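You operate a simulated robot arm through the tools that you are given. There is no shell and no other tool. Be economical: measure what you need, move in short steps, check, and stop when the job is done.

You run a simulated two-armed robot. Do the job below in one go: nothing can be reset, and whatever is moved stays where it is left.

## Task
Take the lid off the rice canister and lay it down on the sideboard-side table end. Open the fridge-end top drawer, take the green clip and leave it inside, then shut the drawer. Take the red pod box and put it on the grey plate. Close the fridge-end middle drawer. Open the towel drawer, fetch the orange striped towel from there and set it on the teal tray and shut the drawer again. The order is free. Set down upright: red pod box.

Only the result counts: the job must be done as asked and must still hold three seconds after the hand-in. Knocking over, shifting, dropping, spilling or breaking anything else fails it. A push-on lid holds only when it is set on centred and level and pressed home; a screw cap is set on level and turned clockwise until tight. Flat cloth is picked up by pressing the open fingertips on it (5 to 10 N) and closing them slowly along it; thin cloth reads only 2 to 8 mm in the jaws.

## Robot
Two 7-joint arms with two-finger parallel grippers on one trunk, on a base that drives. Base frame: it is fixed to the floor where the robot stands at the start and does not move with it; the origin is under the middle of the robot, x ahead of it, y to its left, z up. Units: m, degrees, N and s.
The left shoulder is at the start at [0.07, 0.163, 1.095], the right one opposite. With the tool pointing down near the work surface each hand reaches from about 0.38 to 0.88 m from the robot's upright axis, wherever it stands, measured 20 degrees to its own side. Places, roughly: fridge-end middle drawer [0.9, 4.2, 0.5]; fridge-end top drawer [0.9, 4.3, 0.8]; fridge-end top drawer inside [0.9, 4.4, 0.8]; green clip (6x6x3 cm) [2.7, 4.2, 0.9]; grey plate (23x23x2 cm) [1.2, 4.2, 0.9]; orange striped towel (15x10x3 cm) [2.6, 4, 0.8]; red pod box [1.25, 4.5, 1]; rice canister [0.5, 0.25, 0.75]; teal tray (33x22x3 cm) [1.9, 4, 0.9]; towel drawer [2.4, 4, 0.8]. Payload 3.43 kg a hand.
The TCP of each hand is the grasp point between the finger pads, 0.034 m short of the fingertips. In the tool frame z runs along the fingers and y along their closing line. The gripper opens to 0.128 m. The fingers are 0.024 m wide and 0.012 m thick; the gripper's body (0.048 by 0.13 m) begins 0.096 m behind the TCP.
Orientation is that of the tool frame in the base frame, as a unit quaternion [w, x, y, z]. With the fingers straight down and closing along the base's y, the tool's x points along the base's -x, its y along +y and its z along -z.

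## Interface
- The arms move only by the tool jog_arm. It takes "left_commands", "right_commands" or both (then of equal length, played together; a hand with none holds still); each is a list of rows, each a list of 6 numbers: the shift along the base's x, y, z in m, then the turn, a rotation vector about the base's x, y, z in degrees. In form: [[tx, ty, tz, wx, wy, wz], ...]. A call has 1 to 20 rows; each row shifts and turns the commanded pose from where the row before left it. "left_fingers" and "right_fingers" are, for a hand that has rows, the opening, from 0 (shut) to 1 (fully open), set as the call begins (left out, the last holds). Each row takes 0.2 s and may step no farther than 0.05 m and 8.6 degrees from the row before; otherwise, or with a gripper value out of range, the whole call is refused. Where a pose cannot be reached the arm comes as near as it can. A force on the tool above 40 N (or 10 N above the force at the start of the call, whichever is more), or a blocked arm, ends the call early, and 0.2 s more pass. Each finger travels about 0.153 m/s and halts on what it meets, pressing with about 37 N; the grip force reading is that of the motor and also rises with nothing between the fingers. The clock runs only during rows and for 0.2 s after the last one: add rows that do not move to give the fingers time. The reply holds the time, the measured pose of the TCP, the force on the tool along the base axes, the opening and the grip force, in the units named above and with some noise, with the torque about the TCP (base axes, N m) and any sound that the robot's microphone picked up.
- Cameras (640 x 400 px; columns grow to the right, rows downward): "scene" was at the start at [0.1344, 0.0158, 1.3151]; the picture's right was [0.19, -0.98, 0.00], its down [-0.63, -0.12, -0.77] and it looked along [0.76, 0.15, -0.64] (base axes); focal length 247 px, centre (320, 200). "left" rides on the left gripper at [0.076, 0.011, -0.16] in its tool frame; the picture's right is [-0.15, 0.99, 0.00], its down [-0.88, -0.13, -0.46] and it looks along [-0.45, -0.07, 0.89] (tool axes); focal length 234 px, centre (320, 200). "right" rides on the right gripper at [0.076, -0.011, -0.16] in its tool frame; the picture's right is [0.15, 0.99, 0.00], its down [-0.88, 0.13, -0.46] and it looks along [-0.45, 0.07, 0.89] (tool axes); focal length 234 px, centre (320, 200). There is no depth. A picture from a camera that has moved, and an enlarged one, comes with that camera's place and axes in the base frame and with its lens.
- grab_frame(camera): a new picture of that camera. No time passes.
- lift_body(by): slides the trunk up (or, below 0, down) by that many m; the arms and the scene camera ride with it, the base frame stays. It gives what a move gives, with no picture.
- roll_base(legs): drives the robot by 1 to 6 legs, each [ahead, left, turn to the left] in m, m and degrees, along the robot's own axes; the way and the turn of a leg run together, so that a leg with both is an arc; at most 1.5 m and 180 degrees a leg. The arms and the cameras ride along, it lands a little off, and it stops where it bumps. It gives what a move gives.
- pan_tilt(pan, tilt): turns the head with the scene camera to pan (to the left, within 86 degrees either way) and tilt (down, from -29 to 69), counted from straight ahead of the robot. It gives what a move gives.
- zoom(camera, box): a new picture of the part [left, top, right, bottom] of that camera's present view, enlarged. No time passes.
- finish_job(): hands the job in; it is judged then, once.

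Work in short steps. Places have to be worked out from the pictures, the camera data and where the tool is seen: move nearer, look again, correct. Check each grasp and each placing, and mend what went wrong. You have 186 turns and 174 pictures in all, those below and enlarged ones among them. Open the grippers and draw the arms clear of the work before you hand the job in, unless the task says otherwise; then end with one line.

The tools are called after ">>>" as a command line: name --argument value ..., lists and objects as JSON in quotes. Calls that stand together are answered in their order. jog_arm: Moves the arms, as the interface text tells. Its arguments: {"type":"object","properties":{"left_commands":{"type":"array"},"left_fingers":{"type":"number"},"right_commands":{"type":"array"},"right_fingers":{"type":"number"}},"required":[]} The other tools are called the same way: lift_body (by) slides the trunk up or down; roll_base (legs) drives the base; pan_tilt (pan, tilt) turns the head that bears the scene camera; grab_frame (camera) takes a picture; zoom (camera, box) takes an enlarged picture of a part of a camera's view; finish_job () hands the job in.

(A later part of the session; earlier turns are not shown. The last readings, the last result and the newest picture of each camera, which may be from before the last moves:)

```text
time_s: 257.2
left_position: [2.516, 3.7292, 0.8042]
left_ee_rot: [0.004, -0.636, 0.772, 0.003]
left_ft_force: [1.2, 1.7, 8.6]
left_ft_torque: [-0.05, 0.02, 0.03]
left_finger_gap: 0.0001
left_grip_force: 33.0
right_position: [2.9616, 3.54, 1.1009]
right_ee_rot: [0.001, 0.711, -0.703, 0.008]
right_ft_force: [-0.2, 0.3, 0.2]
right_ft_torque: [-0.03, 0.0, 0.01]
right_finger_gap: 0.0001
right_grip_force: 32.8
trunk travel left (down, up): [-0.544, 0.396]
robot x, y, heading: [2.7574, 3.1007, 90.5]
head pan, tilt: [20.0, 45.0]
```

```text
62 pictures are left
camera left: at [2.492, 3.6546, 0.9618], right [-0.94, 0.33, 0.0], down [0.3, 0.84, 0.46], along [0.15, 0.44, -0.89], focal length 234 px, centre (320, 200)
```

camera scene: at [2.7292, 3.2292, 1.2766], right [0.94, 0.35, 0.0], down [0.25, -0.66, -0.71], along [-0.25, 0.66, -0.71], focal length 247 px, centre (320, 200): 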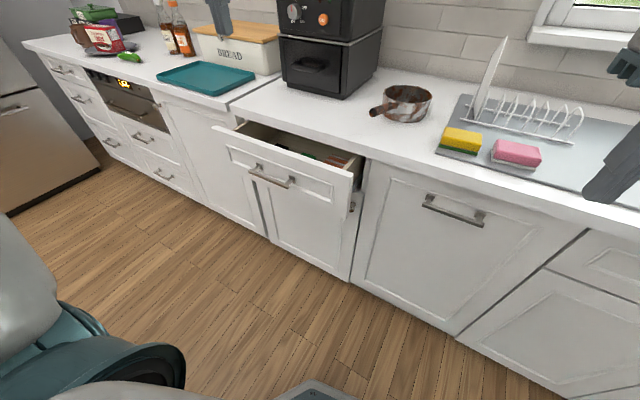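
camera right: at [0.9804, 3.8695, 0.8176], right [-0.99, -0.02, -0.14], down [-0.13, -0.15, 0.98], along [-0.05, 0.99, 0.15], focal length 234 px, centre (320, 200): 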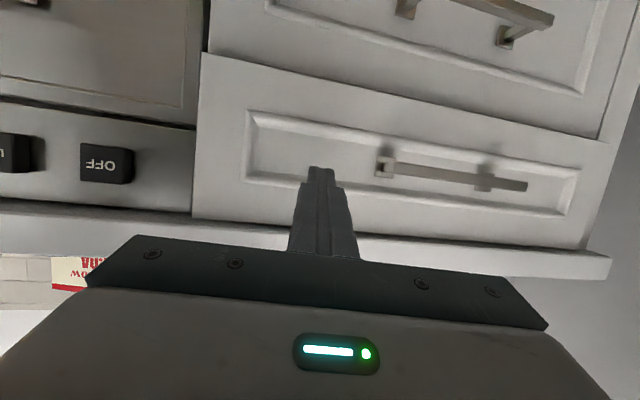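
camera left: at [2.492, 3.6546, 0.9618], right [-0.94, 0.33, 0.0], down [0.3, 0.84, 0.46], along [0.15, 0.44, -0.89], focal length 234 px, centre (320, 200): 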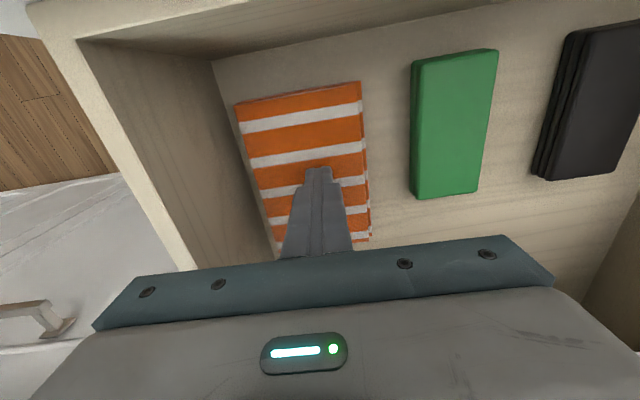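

Aligned and pressing ~8 N. Drag the towel 1.2 cm toward −x along the drawer.

>>> jog_arm --left_commands '[[-0.005, 0.001, 0, 0, 0, 0], [-0.005, 0.001, 0, 0, 0, 0], [-0.004, 0.001, 0, 0, 0, 0]]'

>>> jog_arm --left_commands '[[0, 0, 0.03, 0, 0, 0], [0, 0, 0.04, 0, 0, 0]]' --left_fingers 0.86

>>> grab_frame --camera "left"

```text
time_s: 258.0
left_position: [2.5041, 3.7307, 0.8027]
left_ee_rot: [0.002, -0.636, 0.772, 0.004]
left_ft_force: [11.0, -1.4, 20.7]
left_ft_torque: [-0.27, -0.38, 0.11]
left_finger_gap: 0.0001
left_grip_force: 33.5
right_position: [2.9629, 3.5381, 1.1022]
right_ee_rot: [0.001, 0.711, -0.703, 0.008]
right_ft_force: [-0.3, 0.2, -0.7]
right_ft_torque: [-0.01, 0.04, 0.01]
right_finger_gap: 0.0
right_grip_force: 33.4
trunk travel left (down, up): [-0.544, 0.396]
robot x, y, heading: [2.7589, 3.1028, 90.1]
head pan, tilt: [20.0, 45.0]
```

```text
time_s: 258.6
left_position: [2.5044, 3.7306, 0.8694]
left_ee_rot: [0.002, -0.636, 0.771, 0.002]
left_ft_force: [0.2, 0.2, 0.8]
left_ft_torque: [-0.01, 0.0, -0.01]
left_finger_gap: 0.1099
left_grip_force: 0.1
right_position: [2.9629, 3.5398, 1.1022]
right_ee_rot: [0.002, 0.711, -0.703, 0.008]
right_ft_force: [-0.7, 0.1, -0.5]
right_ft_torque: [0.03, 0.01, 0.02]
right_finger_gap: 0.0003
right_grip_force: 33.1
trunk travel left (down, up): [-0.544, 0.396]
robot x, y, heading: [2.7549, 3.1015, 90.7]
head pan, tilt: [20.0, 45.0]
```

```text
61 pictures are left
camera left: at [2.4789, 3.6571, 1.028], right [-0.94, 0.33, 0.0], down [0.3, 0.84, 0.46], along [0.15, 0.43, -0.89], focal length 234 px, centre (320, 200)
```

left: 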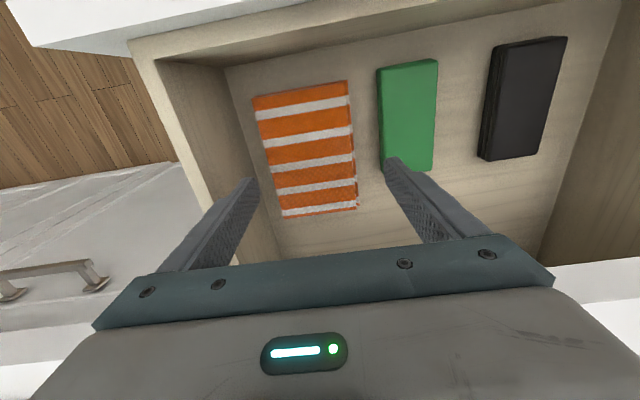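

The towel moved ~6 mm; I repeat the press-and-drag once more.

>>> jog_arm --left_commands '[[0.005, 0, -0.02, 0, 0, 0], [0, 0, -0.03, 0, 0, 0], [0, 0, -0.015, 0, 0, 0]]' --left_fingers 0

>>> jog_arm --left_commands '[[0, 0, -0.005, 0, 0, 0], [-0.006, 0.001, 0, 0, 0, 0], [-0.006, 0.001, 0, 0, 0, 0], [-0.004, 0.001, 0, 0, 0, 0]]'

>>> jog_arm --left_commands '[[0, 0, 0.03, 0, 0, 0], [0, 0, 0.04, 0, 0, 0]]' --left_fingers 0.86

>>> grab_frame --camera "left"

```text
time_s: 259.4
left_position: [2.5087, 3.7321, 0.8029]
left_ee_rot: [0.002, -0.636, 0.772, 0.001]
left_ft_force: [0.9, 0.7, 0.2]
left_ft_torque: [0.01, -0.01, -0.02]
left_finger_gap: 0.0
left_grip_force: 33.5
right_position: [2.9603, 3.5408, 1.1014]
right_ee_rot: [0.002, 0.712, -0.702, 0.009]
right_ft_force: [-0.9, 0.1, -0.3]
right_ft_torque: [-0.01, 0.01, -0.04]
right_finger_gap: 0.0003
right_grip_force: 33.3
trunk travel left (down, up): [-0.544, 0.396]
robot x, y, heading: [2.7577, 3.1026, 90.2]
head pan, tilt: [20.0, 45.0]
```

```text
time_s: 260.4
left_position: [2.4955, 3.7348, 0.8027]
left_ee_rot: [0.003, -0.636, 0.771, 0.004]
left_ft_force: [11.5, -1.5, 24.7]
left_ft_torque: [-0.31, -0.38, 0.12]
left_finger_gap: 0.0
left_grip_force: 33.2
right_position: [2.9644, 3.5396, 1.1034]
right_ee_rot: [0.002, 0.711, -0.703, 0.007]
right_ft_force: [0.2, 0.1, 1.2]
right_ft_torque: [-0.03, 0.0, 0.0]
right_finger_gap: 0.0001
right_grip_force: 32.9
trunk travel left (down, up): [-0.544, 0.396]
robot x, y, heading: [2.7565, 3.1024, 90.3]
head pan, tilt: [20.0, 45.0]
```

```text
time_s: 261.0
left_position: [2.494, 3.7349, 0.8696]
left_ee_rot: [0.001, -0.636, 0.771, 0.002]
left_ft_force: [-0.4, 0.3, 0.0]
left_ft_torque: [-0.03, 0.0, -0.02]
left_finger_gap: 0.11
left_grip_force: 0.1
right_position: [2.9613, 3.5403, 1.1015]
right_ee_rot: [0.002, 0.712, -0.703, 0.008]
right_ft_force: [0.6, -0.7, -0.4]
right_ft_torque: [0.06, 0.03, 0.03]
right_finger_gap: 0.0
right_grip_force: 32.8
trunk travel left (down, up): [-0.544, 0.396]
robot x, y, heading: [2.755, 3.1006, 90.5]
head pan, tilt: [20.0, 45.0]
```

```text
60 pictures are left
camera left: at [2.4694, 3.6611, 1.0275], right [-0.94, 0.33, 0.0], down [0.3, 0.84, 0.46], along [0.15, 0.43, -0.89], focal length 234 px, centre (320, 200)
```

left: 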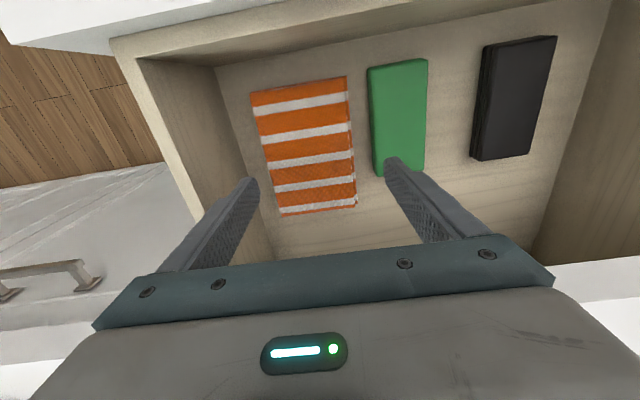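

Gaps are about balanced (~2.3 cm each side). I zoom for precise centring.

>>> zoom --camera "left" --box '[190, 50, 450, 230]'

```text
2.22 times, centred on (320, 140) of left
camera zoom: at [2.4694, 3.6611, 1.0275], right [-0.94, 0.33, 0.0], down [0.3, 0.84, 0.46], along [0.15, 0.43, -0.89], focal length 520 px, centre (320, 333)
```

zoom: 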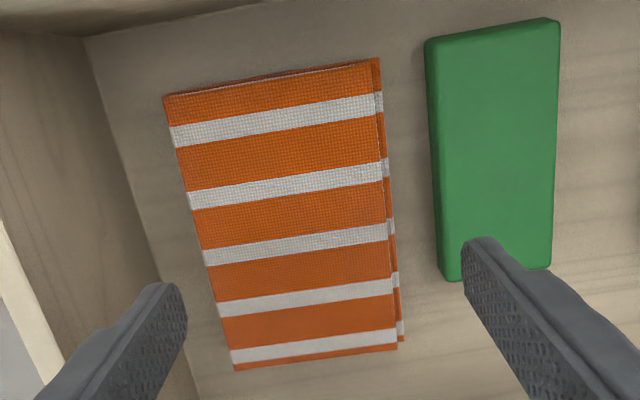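

Towel centre is at (2.506, 3.728), i.e. +1.3 cm from the hand. I re-centre, set opening to ~11.2 cm, lower trunk 4 cm, and re-check before descending beside it.

>>> jog_arm --left_commands '[[0.0124, -0.007, 0, 0, 0, 0], [0, 0, 0, 0, 0, 0]]' --left_fingers 0.875

>>> lift_body --by -0.045

>>> jog_arm --left_commands '[[0, 0, -0.01, 0, 0, 0]]'

>>> zoom --camera "left" --box '[190, 50, 450, 230]'

```text
time_s: 261.6
left_position: [2.5063, 3.7287, 0.8693]
left_ee_rot: [0.002, -0.636, 0.772, 0.001]
left_ft_force: [-0.2, 0.2, -0.2]
left_ft_torque: [-0.02, 0.0, 0.02]
left_finger_gap: 0.1121
left_grip_force: 0.1
right_position: [2.96, 3.5427, 1.1005]
right_ee_rot: [0.002, 0.711, -0.703, 0.01]
right_ft_force: [-0.4, 0.3, -0.6]
right_ft_torque: [-0.03, -0.01, -0.01]
right_finger_gap: 0.0
right_grip_force: 32.7
trunk travel left (down, up): [-0.544, 0.396]
robot x, y, heading: [2.7556, 3.1045, 90.6]
head pan, tilt: [20.0, 45.0]
```

```text
time_s: 262.5
left_position: [2.5061, 3.7276, 0.8247]
left_ee_rot: [0.001, -0.636, 0.771, 0.002]
left_ft_force: [-0.1, 0.0, 0.1]
left_ft_torque: [0.03, -0.01, 0.0]
left_finger_gap: 0.1118
left_grip_force: 0.1
right_position: [2.9611, 3.5407, 1.0565]
right_ee_rot: [0.002, 0.712, -0.703, 0.008]
right_ft_force: [-0.3, 0.5, 0.1]
right_ft_torque: [-0.01, 0.01, 0.0]
right_finger_gap: 0.0
right_grip_force: 33.1
trunk travel left (down, up): [-0.499, 0.441]
robot x, y, heading: [2.7559, 3.1032, 90.1]
head pan, tilt: [20.0, 45.0]
```

```text
time_s: 262.9
left_position: [2.5045, 3.7283, 0.8152]
left_ee_rot: [0.002, -0.636, 0.771, 0.002]
left_ft_force: [-0.1, 0.0, -0.1]
left_ft_torque: [0.0, -0.01, -0.02]
left_finger_gap: 0.1119
left_grip_force: 0.0
right_position: [2.9612, 3.5412, 1.0559]
right_ee_rot: [0.002, 0.712, -0.702, 0.009]
right_ft_force: [0.9, 0.1, 0.6]
right_ft_torque: [0.02, -0.01, 0.01]
right_finger_gap: 0.0
right_grip_force: 33.6
trunk travel left (down, up): [-0.499, 0.441]
robot x, y, heading: [2.7561, 3.106, 90.3]
head pan, tilt: [20.0, 45.0]
```

```text
2.22 times, centred on (320, 140) of left
camera zoom: at [2.4799, 3.655, 0.9729], right [-0.94, 0.33, 0.0], down [0.3, 0.84, 0.46], along [0.15, 0.43, -0.89], focal length 520 px, centre (320, 333)
```

zoom: 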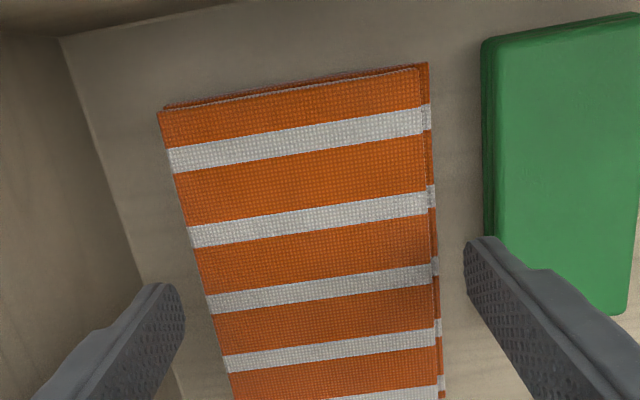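

Fingers straddle the towel with a few mm each side, clear of the green one. Descend beside it.

>>> jog_arm --left_commands '[[0, 0, -0.01, 0, 0, 0], [0, 0, -0.01, 0, 0, 0]]'

>>> jog_arm --left_commands '[[0, 0, -0.007, 0, 0, 0]]'

>>> zoom --camera "left" --box '[190, 50, 450, 230]'

```text
time_s: 263.5
left_position: [2.5064, 3.7296, 0.796]
left_ee_rot: [0.002, -0.636, 0.771, 0.002]
left_ft_force: [-0.2, 0.1, 0.3]
left_ft_torque: [0.0, 0.01, 0.01]
left_finger_gap: 0.1121
left_grip_force: 0.1
right_position: [2.9611, 3.5402, 1.0566]
right_ee_rot: [0.001, 0.711, -0.703, 0.008]
right_ft_force: [0.7, -0.9, -0.2]
right_ft_torque: [0.01, 0.01, 0.01]
right_finger_gap: 0.0003
right_grip_force: 33.1
trunk travel left (down, up): [-0.499, 0.441]
robot x, y, heading: [2.7564, 3.1005, 90.2]
head pan, tilt: [20.0, 45.0]
```

```text
time_s: 263.9
left_position: [2.5063, 3.7299, 0.7868]
left_ee_rot: [0.001, -0.636, 0.772, 0.003]
left_ft_force: [-0.9, 0.6, 0.1]
left_ft_torque: [-0.04, -0.01, -0.03]
left_finger_gap: 0.112
left_grip_force: 0.0
right_position: [2.9609, 3.5405, 1.0563]
right_ee_rot: [0.002, 0.712, -0.702, 0.009]
right_ft_force: [-0.2, -0.1, 0.3]
right_ft_torque: [-0.06, 0.04, -0.01]
right_finger_gap: 0.0001
right_grip_force: 32.5
trunk travel left (down, up): [-0.499, 0.441]
robot x, y, heading: [2.7569, 3.1009, 90.2]
head pan, tilt: [20.0, 45.0]
```

```text
2.22 times, centred on (320, 140) of left
camera zoom: at [2.481, 3.6564, 0.9459], right [-0.94, 0.33, 0.0], down [0.3, 0.84, 0.46], along [0.15, 0.43, -0.89], focal length 520 px, centre (320, 333)
```

zoom: 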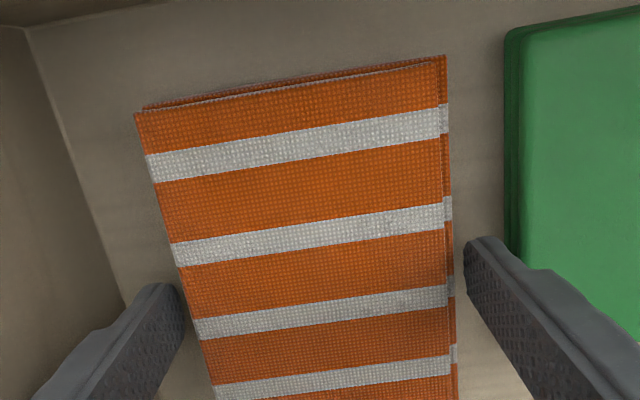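

>>> jog_arm --left_commands '[[0, 0, -0.004, 0, 0, 0]]'

>>> jog_arm --left_commands '[[0, 0, -0.003, 0, 0, 0]]'

>>> jog_arm --left_commands '[[0, 0, 0, 0, 0, 0], [0, 0, 0, 0, 0, 0], [0, 0, 0, 0, 0, 0]]' --left_fingers 0.5

>>> grab_frame --camera "left"

```text
time_s: 264.3
left_position: [2.5055, 3.7299, 0.7837]
left_ee_rot: [0.001, -0.636, 0.772, 0.002]
left_ft_force: [0.4, 0.4, -1.0]
left_ft_torque: [-0.01, -0.02, 0.01]
left_finger_gap: 0.1119
left_grip_force: 0.0
right_position: [2.961, 3.5406, 1.0571]
right_ee_rot: [0.002, 0.711, -0.703, 0.01]
right_ft_force: [0.2, -0.5, -0.5]
right_ft_torque: [-0.01, 0.01, 0.0]
right_finger_gap: 0.0
right_grip_force: 32.8
trunk travel left (down, up): [-0.499, 0.441]
robot x, y, heading: [2.755, 3.0996, 90.3]
head pan, tilt: [20.0, 45.0]
```

```text
time_s: 264.7
left_position: [2.5058, 3.7281, 0.7818]
left_ee_rot: [0.002, -0.636, 0.771, 0.003]
left_ft_force: [0.5, 1.0, -0.7]
left_ft_torque: [-0.01, 0.0, 0.02]
left_finger_gap: 0.1119
left_grip_force: 0.0
right_position: [2.9604, 3.5414, 1.0566]
right_ee_rot: [0.002, 0.711, -0.703, 0.009]
right_ft_force: [-0.3, 0.6, -0.5]
right_ft_torque: [-0.03, 0.01, 0.03]
right_finger_gap: 0.0
right_grip_force: 32.8
trunk travel left (down, up): [-0.499, 0.441]
robot x, y, heading: [2.7582, 3.1039, 90.6]
head pan, tilt: [20.0, 45.0]
```

```text
time_s: 265.5
left_position: [2.5061, 3.7289, 0.7815]
left_ee_rot: [0.002, -0.636, 0.772, 0.002]
left_ft_force: [-0.4, -0.3, -0.9]
left_ft_torque: [0.02, -0.02, -0.03]
left_finger_gap: 0.099
left_grip_force: 36.9
right_position: [2.9613, 3.5414, 1.0564]
right_ee_rot: [0.001, 0.711, -0.703, 0.008]
right_ft_force: [-0.2, 0.5, -0.6]
right_ft_torque: [0.02, 0.0, 0.01]
right_finger_gap: 0.0001
right_grip_force: 33.6
trunk travel left (down, up): [-0.499, 0.441]
robot x, y, heading: [2.7572, 3.1001, 90.4]
head pan, tilt: [20.0, 45.0]
```

```text
56 pictures are left
camera left: at [2.4811, 3.6553, 0.9397], right [-0.94, 0.33, 0.0], down [0.3, 0.84, 0.46], along [0.15, 0.43, -0.89], focal length 234 px, centre (320, 200)
```

left: 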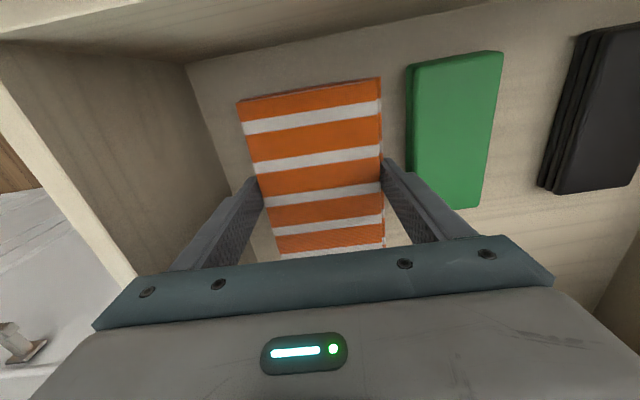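

Gripped at 99 mm with 37 N. I lift it out of the drawer.

>>> jog_arm --left_commands '[[0, 0, 0.02, 0, 0, 0], [0, 0, 0.03, 0, 0, 0], [0, 0, 0.04, 0, 0, 0], [0, 0, 0.05, 0, 0, 0], [0, 0, 0.05, 0, 0, 0], [0, 0, 0.05, 0, 0, 0]]'

>>> grab_frame --camera "left"

>>> grab_frame --camera "scene"

```text
time_s: 266.9
left_position: [2.5054, 3.7291, 1.0208]
left_ee_rot: [0.002, -0.636, 0.771, 0.002]
left_ft_force: [0.5, 0.4, -1.1]
left_ft_torque: [0.0, 0.0, 0.0]
left_finger_gap: 0.0993
left_grip_force: 36.8
right_position: [2.9608, 3.5412, 1.0567]
right_ee_rot: [0.001, 0.711, -0.703, 0.009]
right_ft_force: [-0.3, -0.7, 0.6]
right_ft_torque: [-0.02, -0.01, -0.02]
right_finger_gap: 0.0001
right_grip_force: 32.6
trunk travel left (down, up): [-0.499, 0.441]
robot x, y, heading: [2.758, 3.1008, 90.4]
head pan, tilt: [20.0, 45.0]
```

```text
55 pictures are left
camera left: at [2.4815, 3.6562, 1.1796], right [-0.94, 0.33, 0.0], down [0.3, 0.84, 0.46], along [0.15, 0.43, -0.89], focal length 234 px, centre (320, 200)
```

left: 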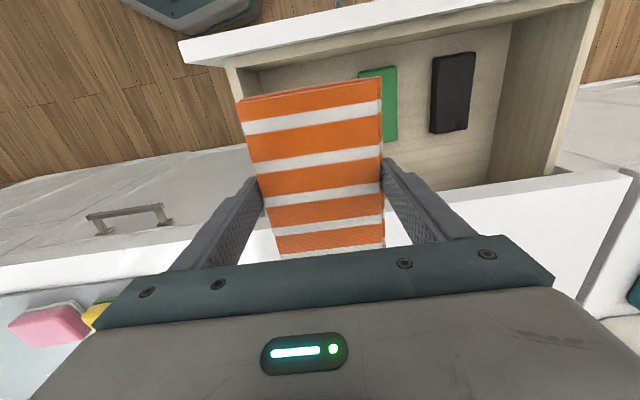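

```text
54 pictures are left
camera scene: at [2.7284, 3.2278, 1.2317], right [0.94, 0.35, 0.0], down [0.25, -0.66, -0.71], along [-0.25, 0.66, -0.71], focal length 247 px, centre (320, 200)
```

scene: 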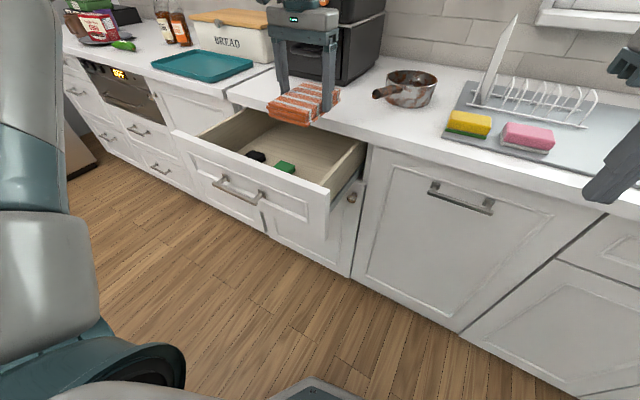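

Towel is held. Tray centre ≈(1.95, 4.03). I drive left to x≈2.1 and forward, keeping clear of the open drawer.

>>> roll_base --legs '[[0.08, 0, 0], [0, 0.65, 0], [0.12, 0, 0]]'

>>> grab_frame --camera "left"

>>> grab_frame --camera "scene"

```text
time_s: 272.0
left_position: [1.8538, 3.9248, 1.0199]
left_ee_rot: [0.002, -0.635, 0.772, 0.001]
left_ft_force: [0.0, 0.6, -0.4]
left_ft_torque: [-0.04, 0.02, 0.01]
left_finger_gap: 0.0993
left_grip_force: 37.1
right_position: [2.3078, 3.7337, 1.0574]
right_ee_rot: [0.002, 0.711, -0.703, 0.01]
right_ft_force: [0.0, -0.3, -0.5]
right_ft_torque: [-0.02, 0.03, 0.03]
right_finger_gap: 0.0002
right_grip_force: 33.1
trunk travel left (down, up): [-0.499, 0.441]
robot x, y, heading: [2.1052, 3.2966, 90.0]
head pan, tilt: [20.0, 45.0]
```

```text
53 pictures are left
camera left: at [1.8284, 3.8505, 1.1785], right [-0.94, 0.33, 0.0], down [0.3, 0.84, 0.46], along [0.15, 0.43, -0.89], focal length 234 px, centre (320, 200)
```

left: 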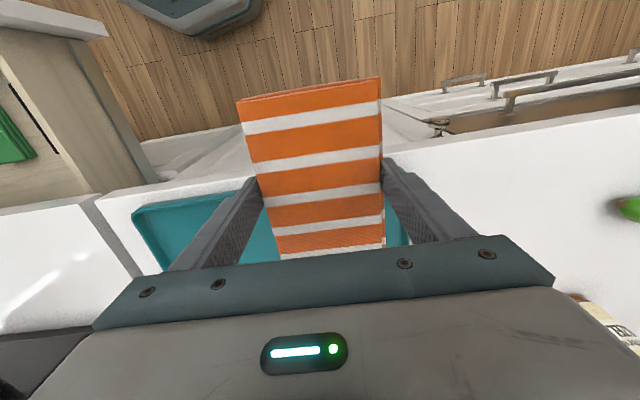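

```text
52 pictures are left
camera scene: at [2.0743, 3.4215, 1.2317], right [0.94, 0.35, 0.0], down [0.25, -0.66, -0.71], along [-0.25, 0.66, -0.71], focal length 247 px, centre (320, 200)
```

scene: 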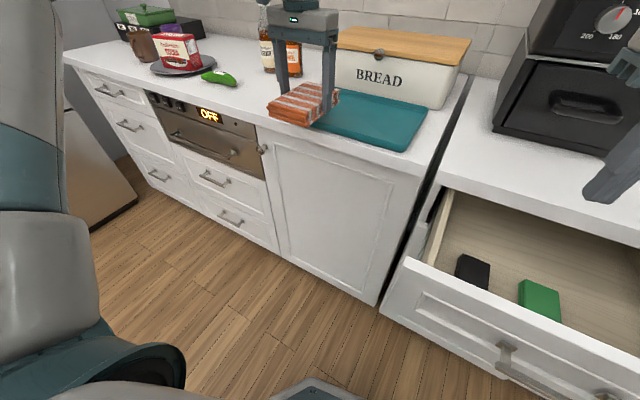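

Tray centre ≈(1.94, 4.05). I move the towel over it.

>>> jog_arm --left_commands '[[0.03, 0.03, 0, 0, 0, 0], [0.03, 0.03, 0, 0, 0, 0], [0.026, 0.03, 0, 0, 0, 0], [0, 0.028, 0, 0, 0, 0]]'

>>> grab_frame --camera "left"

>>> grab_frame --camera "scene"

```text
time_s: 273.0
left_position: [1.8762, 3.9468, 1.023]
left_ee_rot: [0.003, -0.635, 0.772, 0.002]
left_ft_force: [-0.2, -0.6, 0.1]
left_ft_torque: [0.04, 0.04, -0.01]
left_finger_gap: 0.0991
left_grip_force: 37.9
left hand out of reach, approached as far as the arm can: row 1, 2, 3, 4
right_position: [2.3083, 3.7322, 1.0561]
right_ee_rot: [0.001, 0.711, -0.703, 0.009]
right_ft_force: [-0.5, 0.1, -0.1]
right_ft_torque: [-0.01, 0.01, -0.04]
right_finger_gap: 0.0
right_grip_force: 33.0
trunk travel left (down, up): [-0.499, 0.441]
robot x, y, heading: [2.1033, 3.297, 90.1]
head pan, tilt: [20.0, 45.0]
```

```text
51 pictures are left
camera left: at [1.8513, 3.8724, 1.181], right [-0.94, 0.33, 0.0], down [0.3, 0.84, 0.46], along [0.15, 0.44, -0.89], focal length 234 px, centre (320, 200)
```

left: 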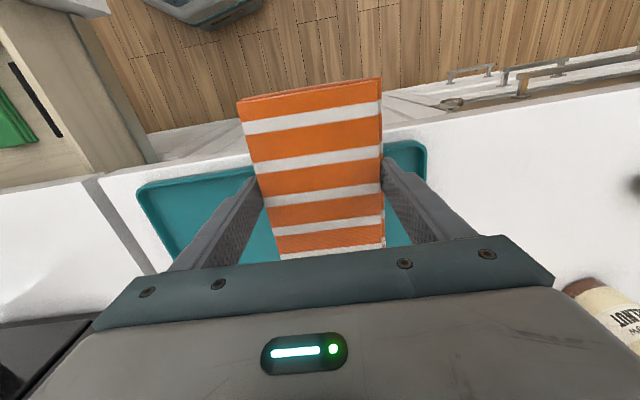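

```text
50 pictures are left
camera scene: at [2.0743, 3.4208, 1.2317], right [0.94, 0.35, 0.0], down [0.25, -0.66, -0.71], along [-0.25, 0.66, -0.71], focal length 247 px, centre (320, 200)
```

scene: 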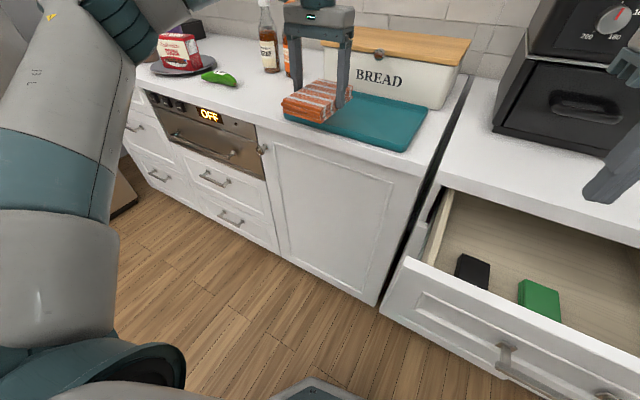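

Wrist yaw limit; I use the base instead: forward 9 cm (towel will sit on the left-middle of the tray).

>>> roll_base --legs '[[0.09, -0.02, 0]]'

>>> grab_frame --camera "left"

>>> grab_frame --camera "scene"

```text
time_s: 274.1
left_position: [1.8941, 4.0362, 1.0213]
left_ee_rot: [0.002, -0.636, 0.771, 0.002]
left_ft_force: [-0.1, 0.3, -2.0]
left_ft_torque: [-0.04, 0.0, -0.01]
left_finger_gap: 0.0991
left_grip_force: 37.0
right_position: [2.3262, 3.8238, 1.0568]
right_ee_rot: [0.003, 0.711, -0.703, 0.01]
right_ft_force: [0.5, -0.9, -0.7]
right_ft_torque: [-0.04, 0.02, 0.03]
right_finger_gap: 0.0001
right_grip_force: 33.3
trunk travel left (down, up): [-0.499, 0.441]
robot x, y, heading: [2.1236, 3.384, 90.4]
head pan, tilt: [20.0, 45.0]
```

```text
49 pictures are left
camera left: at [1.8696, 3.9632, 1.1805], right [-0.94, 0.33, 0.0], down [0.3, 0.84, 0.46], along [0.15, 0.43, -0.89], focal length 234 px, centre (320, 200)
```

left: 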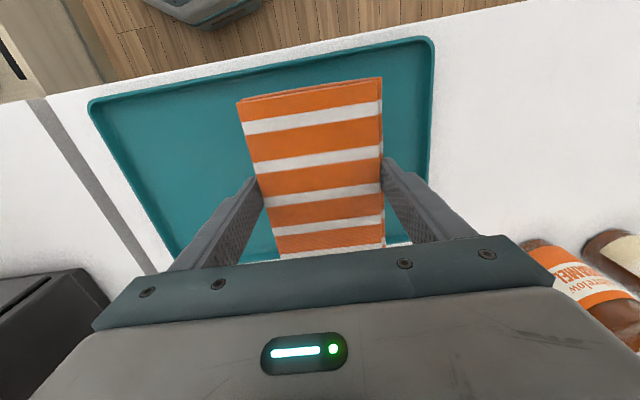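

```text
48 pictures are left
camera scene: at [2.0933, 3.5119, 1.2316], right [0.94, 0.35, 0.0], down [0.25, -0.66, -0.71], along [-0.25, 0.66, -0.71], focal length 247 px, centre (320, 200)
```

scene: 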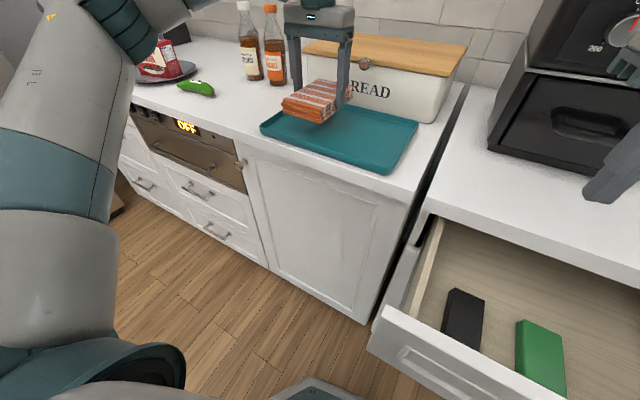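

Towel is over the tray; I nudge 2 cm more to the centre, then lower until contact.

>>> roll_base --legs '[[0.02, -0.02, 0]]'

>>> jog_arm --left_commands '[[0, 0, -0.02, 0, 0, 0], [0, 0, -0.015, 0, 0, 0]]'

>>> jog_arm --left_commands '[[0, 0, -0.006, 0, 0, 0]]'

>>> jog_arm --left_commands '[[0, 0, -0.005, 0, 0, 0]]'

```text
time_s: 274.9
left_position: [1.912, 4.0561, 1.0225]
left_ee_rot: [0.002, -0.636, 0.771, 0.002]
left_ft_force: [0.6, 0.2, 0.0]
left_ft_torque: [-0.02, 0.02, -0.01]
left_finger_gap: 0.0989
left_grip_force: 37.1
right_position: [2.3433, 3.8438, 1.0574]
right_ee_rot: [0.001, 0.712, -0.702, 0.009]
right_ft_force: [-0.4, 0.0, 0.6]
right_ft_torque: [0.01, -0.01, -0.04]
right_finger_gap: 0.0
right_grip_force: 32.2
trunk travel left (down, up): [-0.499, 0.441]
robot x, y, heading: [2.1359, 3.4059, 90.5]
head pan, tilt: [20.0, 45.0]
```

```text
time_s: 275.5
left_position: [1.9132, 4.0572, 0.9865]
left_ee_rot: [0.003, -0.636, 0.771, 0.002]
left_ft_force: [0.7, -0.1, -0.6]
left_ft_torque: [-0.02, 0.02, -0.03]
left_finger_gap: 0.099
left_grip_force: 37.0
right_position: [2.3462, 3.8436, 1.0569]
right_ee_rot: [0.002, 0.711, -0.703, 0.007]
right_ft_force: [0.8, 0.5, 0.2]
right_ft_torque: [-0.01, -0.02, 0.0]
right_finger_gap: 0.0
right_grip_force: 33.0
trunk travel left (down, up): [-0.499, 0.441]
robot x, y, heading: [2.14, 3.4052, 90.5]
head pan, tilt: [20.0, 45.0]
```

```text
time_s: 275.9
left_position: [1.9138, 4.0571, 0.9812]
left_ee_rot: [0.003, -0.636, 0.772, 0.002]
left_ft_force: [-0.1, 0.5, -0.4]
left_ft_torque: [0.01, 0.03, 0.04]
left_finger_gap: 0.0991
left_grip_force: 37.7
right_position: [2.3449, 3.8435, 1.057]
right_ee_rot: [0.001, 0.712, -0.702, 0.009]
right_ft_force: [0.0, 0.1, -0.4]
right_ft_torque: [-0.01, 0.02, 0.01]
right_finger_gap: 0.0
right_grip_force: 32.9
trunk travel left (down, up): [-0.499, 0.441]
robot x, y, heading: [2.1414, 3.4044, 90.4]
head pan, tilt: [20.0, 45.0]
```

```text
time_s: 276.3
left_position: [1.9129, 4.0573, 0.9762]
left_ee_rot: [0.003, -0.636, 0.772, 0.001]
left_ft_force: [0.7, -0.4, -1.0]
left_ft_torque: [-0.05, -0.03, 0.02]
left_finger_gap: 0.0992
left_grip_force: 36.5
right_position: [2.345, 3.8442, 1.0568]
right_ee_rot: [0.001, 0.712, -0.702, 0.009]
right_ft_force: [-0.1, -0.7, 0.0]
right_ft_torque: [0.01, -0.01, 0.02]
right_finger_gap: 0.0
right_grip_force: 32.7
trunk travel left (down, up): [-0.499, 0.441]
robot x, y, heading: [2.1426, 3.4032, 90.5]
head pan, tilt: [20.0, 45.0]
```

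>>> jog_arm --left_commands '[[0, 0, -0.004, 0, 0, 0]]'

>>> jog_arm --left_commands '[[0, 0, -0.004, 0, 0, 0]]'

>>> jog_arm --left_commands '[[0, 0, -0.004, 0, 0, 0]]'

>>> jog_arm --left_commands '[[0, 0, -0.003, 0, 0, 0]]'

```text
time_s: 276.7
left_position: [1.9129, 4.0567, 0.9729]
left_ee_rot: [0.003, -0.636, 0.772, 0.002]
left_ft_force: [-0.1, -0.1, -1.0]
left_ft_torque: [0.0, -0.03, -0.02]
left_finger_gap: 0.0989
left_grip_force: 36.9
right_position: [2.3451, 3.8437, 1.0567]
right_ee_rot: [0.001, 0.711, -0.703, 0.009]
right_ft_force: [-0.5, -0.3, -0.4]
right_ft_torque: [-0.01, 0.0, 0.01]
right_finger_gap: 0.0
right_grip_force: 33.0
trunk travel left (down, up): [-0.499, 0.441]
robot x, y, heading: [2.141, 3.4075, 90.2]
head pan, tilt: [20.0, 45.0]
```

```text
time_s: 277.1
left_position: [1.9127, 4.057, 0.9687]
left_ee_rot: [0.004, -0.636, 0.771, 0.002]
left_ft_force: [0.3, -0.1, -0.2]
left_ft_torque: [0.0, -0.01, 0.0]
left_finger_gap: 0.0991
left_grip_force: 36.9
right_position: [2.3441, 3.8432, 1.0571]
right_ee_rot: [0.001, 0.711, -0.703, 0.009]
right_ft_force: [-0.3, 0.5, -0.2]
right_ft_torque: [0.02, 0.0, -0.02]
right_finger_gap: 0.0002
right_grip_force: 32.5
trunk travel left (down, up): [-0.499, 0.441]
robot x, y, heading: [2.1432, 3.4021, 90.4]
head pan, tilt: [20.0, 45.0]
```

```text
time_s: 277.5
left_position: [1.9136, 4.0569, 0.9661]
left_ee_rot: [0.005, -0.637, 0.771, 0.004]
left_ft_force: [-4.1, 4.9, 13.6]
left_ft_torque: [-0.82, 0.12, -0.16]
left_finger_gap: 0.0988
left_grip_force: 37.2
right_position: [2.3457, 3.8429, 1.0571]
right_ee_rot: [0.001, 0.711, -0.703, 0.009]
right_ft_force: [-0.7, -0.2, -0.4]
right_ft_torque: [0.0, 0.03, 0.02]
right_finger_gap: 0.0003
right_grip_force: 33.5
trunk travel left (down, up): [-0.499, 0.441]
robot x, y, heading: [2.1437, 3.4058, 90.3]
head pan, tilt: [20.0, 45.0]
```

```text
time_s: 277.9
left_position: [1.9139, 4.0558, 0.966]
left_ee_rot: [0.006, -0.637, 0.771, 0.004]
left_ft_force: [-4.3, 8.3, 31.2]
left_ft_torque: [-0.36, 0.12, -0.07]
left_finger_gap: 0.0989
left_grip_force: 36.7
right_position: [2.3459, 3.8433, 1.0579]
right_ee_rot: [0.001, 0.711, -0.703, 0.008]
right_ft_force: [-0.9, 0.0, -1.0]
right_ft_torque: [-0.01, 0.0, 0.0]
right_finger_gap: 0.0
right_grip_force: 33.3
trunk travel left (down, up): [-0.499, 0.441]
robot x, y, heading: [2.1401, 3.4049, 90.3]
head pan, tilt: [20.0, 45.0]
```

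The towel is down on the tray (31 N). I relieve 4 mm, open slightly and lift away.

>>> jog_arm --left_commands '[[0, 0, 0.005, 0, 0, 0], [0, 0, 0, 0, 0, 0], [0, 0, 0, 0, 0, 0]]' --left_fingers 0.95

>>> jog_arm --left_commands '[[0, 0, 0.03, 0, 0, 0], [0, 0, 0.04, 0, 0, 0], [0, 0, 0.04, 0, 0, 0]]'

>>> grab_frame --camera "left"

>>> grab_frame --camera "scene"

```text
time_s: 278.7
left_position: [1.9121, 4.0575, 0.9666]
left_ee_rot: [0.002, -0.637, 0.771, 0.002]
left_ft_force: [-0.6, -0.4, -0.7]
left_ft_torque: [0.01, -0.02, -0.07]
left_finger_gap: 0.1216
left_grip_force: 0.1
right_position: [2.3449, 3.8431, 1.0563]
right_ee_rot: [0.001, 0.712, -0.703, 0.009]
right_ft_force: [-0.1, -0.2, -0.7]
right_ft_torque: [0.01, 0.04, 0.05]
right_finger_gap: 0.0002
right_grip_force: 33.1
trunk travel left (down, up): [-0.499, 0.441]
robot x, y, heading: [2.145, 3.4068, 90.2]
head pan, tilt: [20.0, 45.0]
```

```text
time_s: 279.5
left_position: [1.8731, 4.0534, 1.0865]
left_ee_rot: [0.002, -0.636, 0.772, 0.002]
left_ft_force: [-1.2, 0.0, 0.3]
left_ft_torque: [0.01, 0.02, 0.0]
left_finger_gap: 0.1216
left_grip_force: 0.1
left hand out of reach, approached as far as the arm can: row 2, 3
right_position: [2.3433, 3.8413, 1.0591]
right_ee_rot: [0.0, 0.712, -0.702, 0.007]
right_ft_force: [0.7, -0.9, 0.1]
right_ft_torque: [0.08, -0.02, -0.01]
right_finger_gap: 0.0
right_grip_force: 33.3
trunk travel left (down, up): [-0.499, 0.441]
robot x, y, heading: [2.1396, 3.4065, 90.6]
head pan, tilt: [20.0, 45.0]
```

```text
47 pictures are left
camera left: at [1.8489, 3.9805, 1.2441], right [-0.94, 0.33, 0.0], down [0.3, 0.84, 0.46], along [0.15, 0.44, -0.89], focal length 234 px, centre (320, 200)
```

left: 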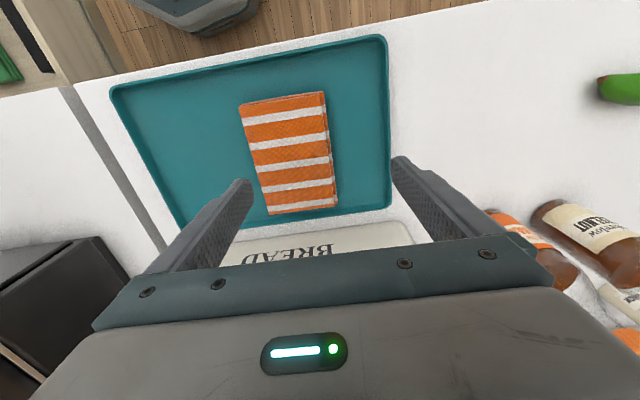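

```text
46 pictures are left
camera scene: at [2.1113, 3.5287, 1.2319], right [0.94, 0.35, 0.0], down [0.25, -0.66, -0.71], along [-0.25, 0.66, -0.71], focal length 247 px, centre (320, 200)
```

scene: 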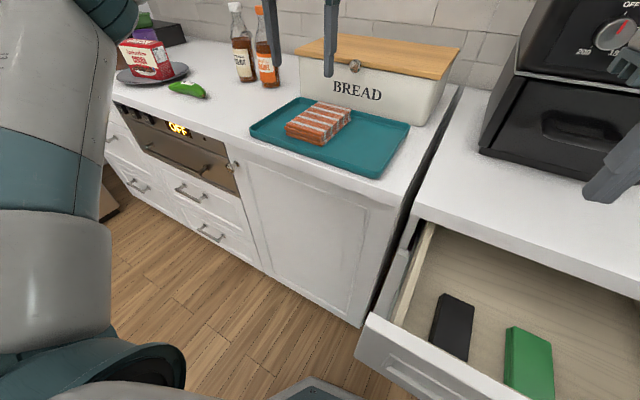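

Towel sits within the tray. Now to shut the drawer: I back away, shift right so the right hand (pointing down, closed) is in front of the drawer panel's right part.

>>> roll_base --legs '[[-0.3, 0, 0], [0, -0.18, 0]]'

>>> grab_frame --camera "right"

```text
time_s: 282.7
left_position: [2.0517, 3.7576, 1.0855]
left_ee_rot: [0.002, -0.637, 0.771, 0.002]
left_ft_force: [0.5, -0.4, 0.1]
left_ft_torque: [0.01, 0.01, 0.03]
left_finger_gap: 0.1215
left_grip_force: 0.1
right_position: [2.523, 3.5442, 1.0566]
right_ee_rot: [0.002, 0.713, -0.701, 0.007]
right_ft_force: [0.8, -0.1, 0.9]
right_ft_torque: [-0.02, 0.03, 0.02]
right_finger_gap: 0.0
right_grip_force: 33.0
trunk travel left (down, up): [-0.499, 0.441]
robot x, y, heading: [2.32, 3.1084, 90.5]
head pan, tilt: [20.0, 45.0]
```

```text
45 pictures are left
camera right: at [2.5328, 3.4719, 1.2182], right [-0.99, -0.16, -0.01], down [-0.15, 0.88, 0.44], along [-0.07, 0.44, -0.9], focal length 234 px, centre (320, 200)
```

right: 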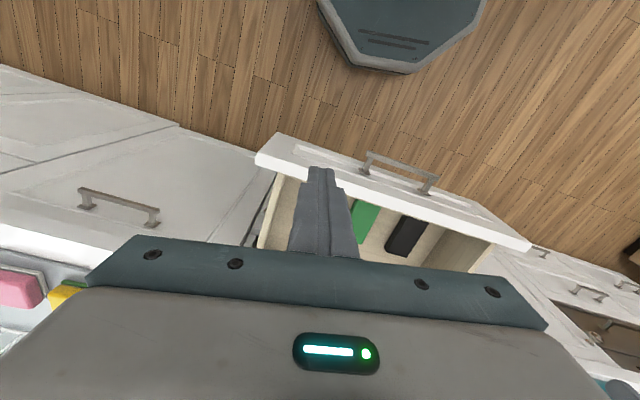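

Panel outer face at x≈2.52 is y≈3.56; I pull the hand back 5 cm and lower in front of it.

>>> jog_arm --right_commands '[[-0.005, -0.025, 0, 0, 0, 0], [-0.005, -0.025, 0, 0, 0, 0], [0, 0, -0.04, 0, 0, 0], [0, 0, -0.04, 0, 0, 0], [0, 0, -0.04, 0, 0, 0], [0, 0, -0.04, 0, 0, 0], [0, 0, -0.03, 0, 0, 0]]'

>>> grab_frame --camera "right"

```text
time_s: 284.3
left_position: [2.05, 3.7573, 1.0851]
left_ee_rot: [0.003, -0.637, 0.771, 0.001]
left_ft_force: [0.3, -0.2, -0.8]
left_ft_torque: [0.02, 0.02, 0.01]
left_finger_gap: 0.1217
left_grip_force: 0.1
right_position: [2.5123, 3.4938, 0.8713]
right_ee_rot: [0.002, 0.712, -0.702, 0.008]
right_ft_force: [0.6, -0.2, -0.6]
right_ft_torque: [-0.02, 0.0, 0.0]
right_finger_gap: 0.0
right_grip_force: 32.5
trunk travel left (down, up): [-0.499, 0.441]
robot x, y, heading: [2.3195, 3.1039, 90.7]
head pan, tilt: [20.0, 45.0]
```

```text
44 pictures are left
camera right: at [2.5214, 3.4208, 1.031], right [-0.99, -0.16, -0.01], down [-0.15, 0.88, 0.44], along [-0.07, 0.44, -0.9], focal length 234 px, centre (320, 200)
```

right: 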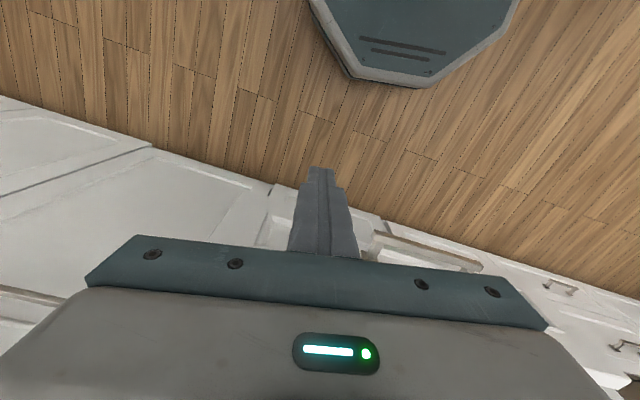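

In front of the panel, right of the handle. I lower 2 cm and push in along the drawer's direction.

>>> jog_arm --right_commands '[[0, 0, -0.02, 0, 0, 0], [0.004, 0.025, 0, 0, 0, 0], [0.004, 0.025, 0, 0, 0, 0], [0.004, 0.025, 0, 0, 0, 0], [0.004, 0.025, 0, 0, 0, 0], [0.004, 0.025, 0, 0, 0, 0], [0.004, 0.025, 0, 0, 0, 0], [0.004, 0.025, 0, 0, 0, 0], [0.004, 0.025, 0, 0, 0, 0], [0.004, 0.025, 0, 0, 0, 0]]'

>>> grab_frame --camera "right"

```text
time_s: 286.5
left_position: [2.0514, 3.757, 1.0851]
left_ee_rot: [0.002, -0.638, 0.77, 0.001]
left_ft_force: [0.4, 0.7, -0.2]
left_ft_torque: [-0.03, -0.02, 0.03]
left_finger_gap: 0.1217
left_grip_force: 0.1
right_position: [2.5479, 3.7194, 0.8469]
right_ee_rot: [0.001, 0.713, -0.701, 0.009]
right_ft_force: [-0.2, 0.2, -0.5]
right_ft_torque: [0.01, -0.01, 0.0]
right_finger_gap: 0.0
right_grip_force: 32.6
trunk travel left (down, up): [-0.499, 0.441]
robot x, y, heading: [2.3198, 3.1075, 90.5]
head pan, tilt: [20.0, 45.0]
```

```text
43 pictures are left
camera right: at [2.5575, 3.6466, 1.0084], right [-0.99, -0.16, -0.01], down [-0.15, 0.88, 0.44], along [-0.06, 0.44, -0.9], focal length 234 px, centre (320, 200)
```

right: 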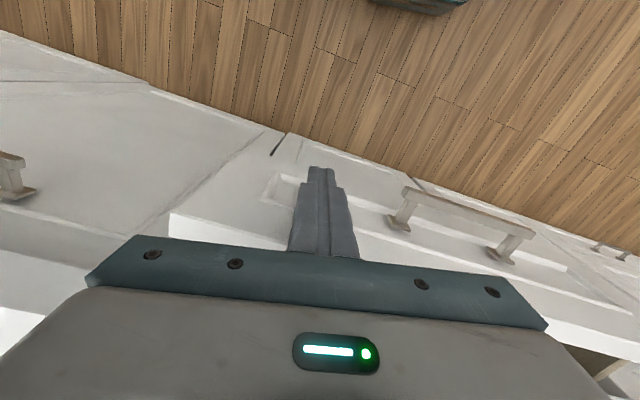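

Working. I push 4.5 cm more.

>>> jog_arm --right_commands '[[0.003, 0.02, 0, 0, 0, 0], [0.003, 0.02, 0, 0, 0, 0], [0.001, 0.006, 0, 0, 0, 0]]'

>>> grab_frame --camera "scene"

>>> grab_frame --camera "right"

```text
time_s: 287.3
left_position: [2.0509, 3.7563, 1.0841]
left_ee_rot: [0.002, -0.638, 0.77, 0.002]
left_ft_force: [0.2, -0.8, -0.6]
left_ft_torque: [0.02, -0.04, 0.01]
left_finger_gap: 0.1215
left_grip_force: 0.1
right_position: [2.5543, 3.7652, 0.8476]
right_ee_rot: [0.001, 0.713, -0.701, 0.008]
right_ft_force: [0.4, 0.0, -1.2]
right_ft_torque: [0.01, -0.01, 0.02]
right_finger_gap: 0.0001
right_grip_force: 33.4
trunk travel left (down, up): [-0.499, 0.441]
robot x, y, heading: [2.3196, 3.1061, 90.8]
head pan, tilt: [20.0, 45.0]
```

```text
42 pictures are left
camera scene: at [2.2907, 3.232, 1.2317], right [0.94, 0.35, 0.0], down [0.25, -0.66, -0.71], along [-0.25, 0.66, -0.71], focal length 247 px, centre (320, 200)
```

scene: 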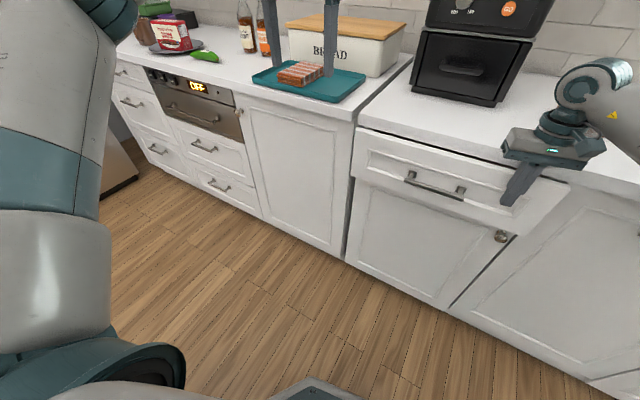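

```text
41 pictures are left
camera right: at [2.5646, 3.6924, 1.0075], right [-0.99, -0.16, -0.01], down [-0.15, 0.88, 0.44], along [-0.07, 0.44, -0.9], focal length 234 px, centre (320, 200)
```

right: 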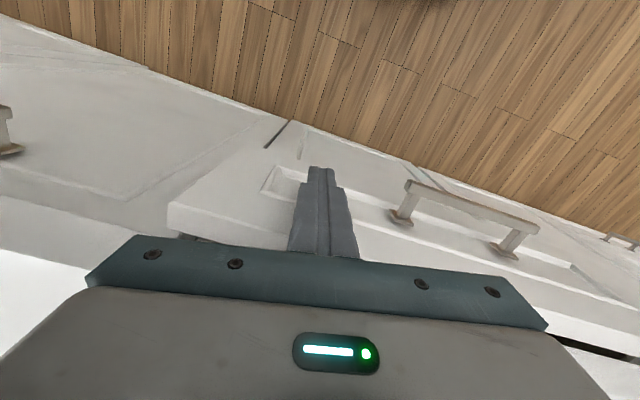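

Only a few cm remain, but the counter overhang is near. I back off 6 cm, pitch the hand ~51° forward, and push the rest with the tips.

>>> jog_arm --right_commands '[[0, -0.04, 0, 0, 0, 0], [0, -0.04, 0, 0, 0, 0], [0, 0, 0, 8.5, 0, 0], [0, 0, 0, 8.5, 0, 0], [0, 0, 0, 8.5, 0, 0], [0, 0, 0, 8.5, 0, 0], [0, 0, 0, 8.5, 0, 0], [0, 0, 0, 8.5, 0, 0]]'

>>> grab_frame --camera "right"

```text
time_s: 289.1
left_position: [2.0507, 3.7568, 1.0846]
left_ee_rot: [0.003, -0.637, 0.771, 0.002]
left_ft_force: [0.5, -0.7, 0.8]
left_ft_torque: [-0.03, -0.01, 0.02]
left_finger_gap: 0.1216
left_grip_force: 0.0
right_position: [2.555, 3.6862, 0.8483]
right_ee_rot: [-0.306, 0.643, -0.637, -0.295]
right_ft_force: [-0.3, 0.9, 1.0]
right_ft_torque: [0.01, 0.02, -0.01]
right_finger_gap: 0.0003
right_grip_force: 32.9
trunk travel left (down, up): [-0.499, 0.441]
robot x, y, heading: [2.3221, 3.1071, 90.5]
head pan, tilt: [20.0, 45.0]
```

```text
40 pictures are left
camera right: at [2.5654, 3.5152, 0.8921], right [-0.99, -0.1, -0.13], down [-0.15, 0.21, 0.97], along [-0.07, 0.97, -0.22], focal length 234 px, centre (320, 200)
```

right: 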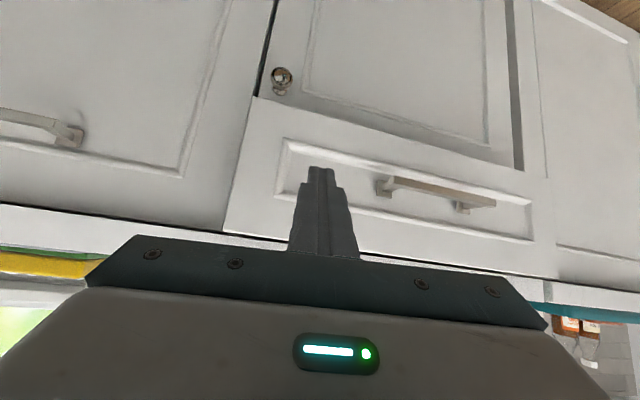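

Now push forward along (0.17, 0.98) in small steps until it seats.

>>> jog_arm --right_commands '[[0.003, 0.02, -0.003, 0, 0, 0], [0.003, 0.02, 0, 0, 0, 0], [0.002, 0.015, 0, 0, 0, 0], [0.002, 0.015, 0, 0, 0, 0], [0.002, 0.01, 0, 0, 0, 0], [0.002, 0.01, 0, 0, 0, 0], [0.002, 0.01, 0, 0, 0, 0], [0.002, 0.01, 0, 0, 0, 0], [0.002, 0.01, 0, 0, 0, 0]]'

>>> grab_frame --camera "right"

>>> grab_frame --camera "scene"

```text
time_s: 291.1
left_position: [2.0514, 3.7554, 1.0851]
left_ee_rot: [0.004, -0.637, 0.77, 0.003]
left_ft_force: [-0.6, -0.3, -0.5]
left_ft_torque: [0.0, -0.01, 0.01]
left_finger_gap: 0.1217
left_grip_force: 0.0
right_position: [2.5752, 3.8039, 0.8421]
right_ee_rot: [-0.305, 0.645, -0.636, -0.294]
right_ft_force: [-0.3, -15.8, 0.0]
right_ft_torque: [-0.19, 0.01, -0.19]
right_finger_gap: 0.0002
right_grip_force: 33.3
trunk travel left (down, up): [-0.499, 0.441]
robot x, y, heading: [2.3219, 3.1059, 90.6]
head pan, tilt: [20.0, 45.0]
```

```text
39 pictures are left
camera right: at [2.5847, 3.6325, 0.8876], right [-0.99, -0.1, -0.13], down [-0.15, 0.21, 0.97], along [-0.07, 0.97, -0.23], focal length 234 px, centre (320, 200)
```

right: 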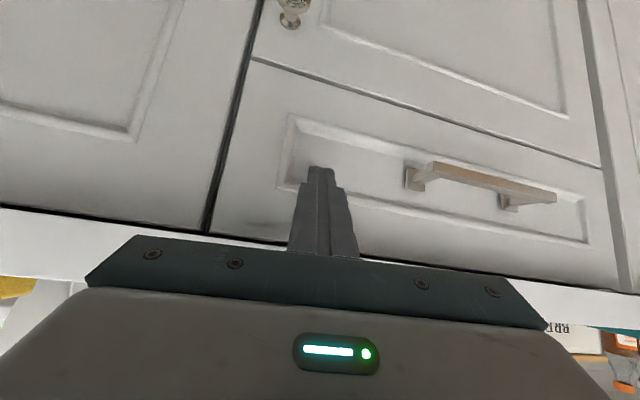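

```text
38 pictures are left
camera scene: at [2.2907, 3.2299, 1.2319], right [0.94, 0.35, 0.0], down [0.25, -0.66, -0.71], along [-0.25, 0.66, -0.71], focal length 247 px, centre (320, 200)
```

scene: 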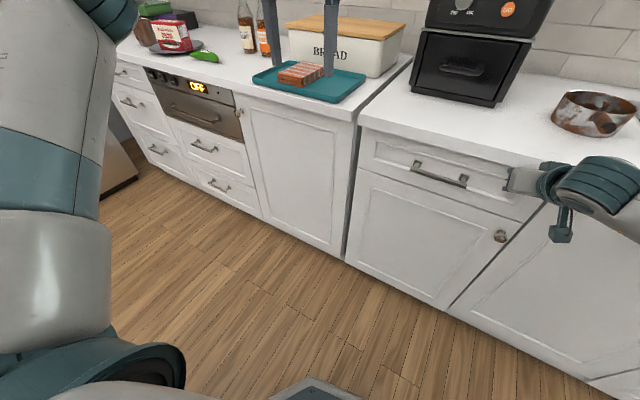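

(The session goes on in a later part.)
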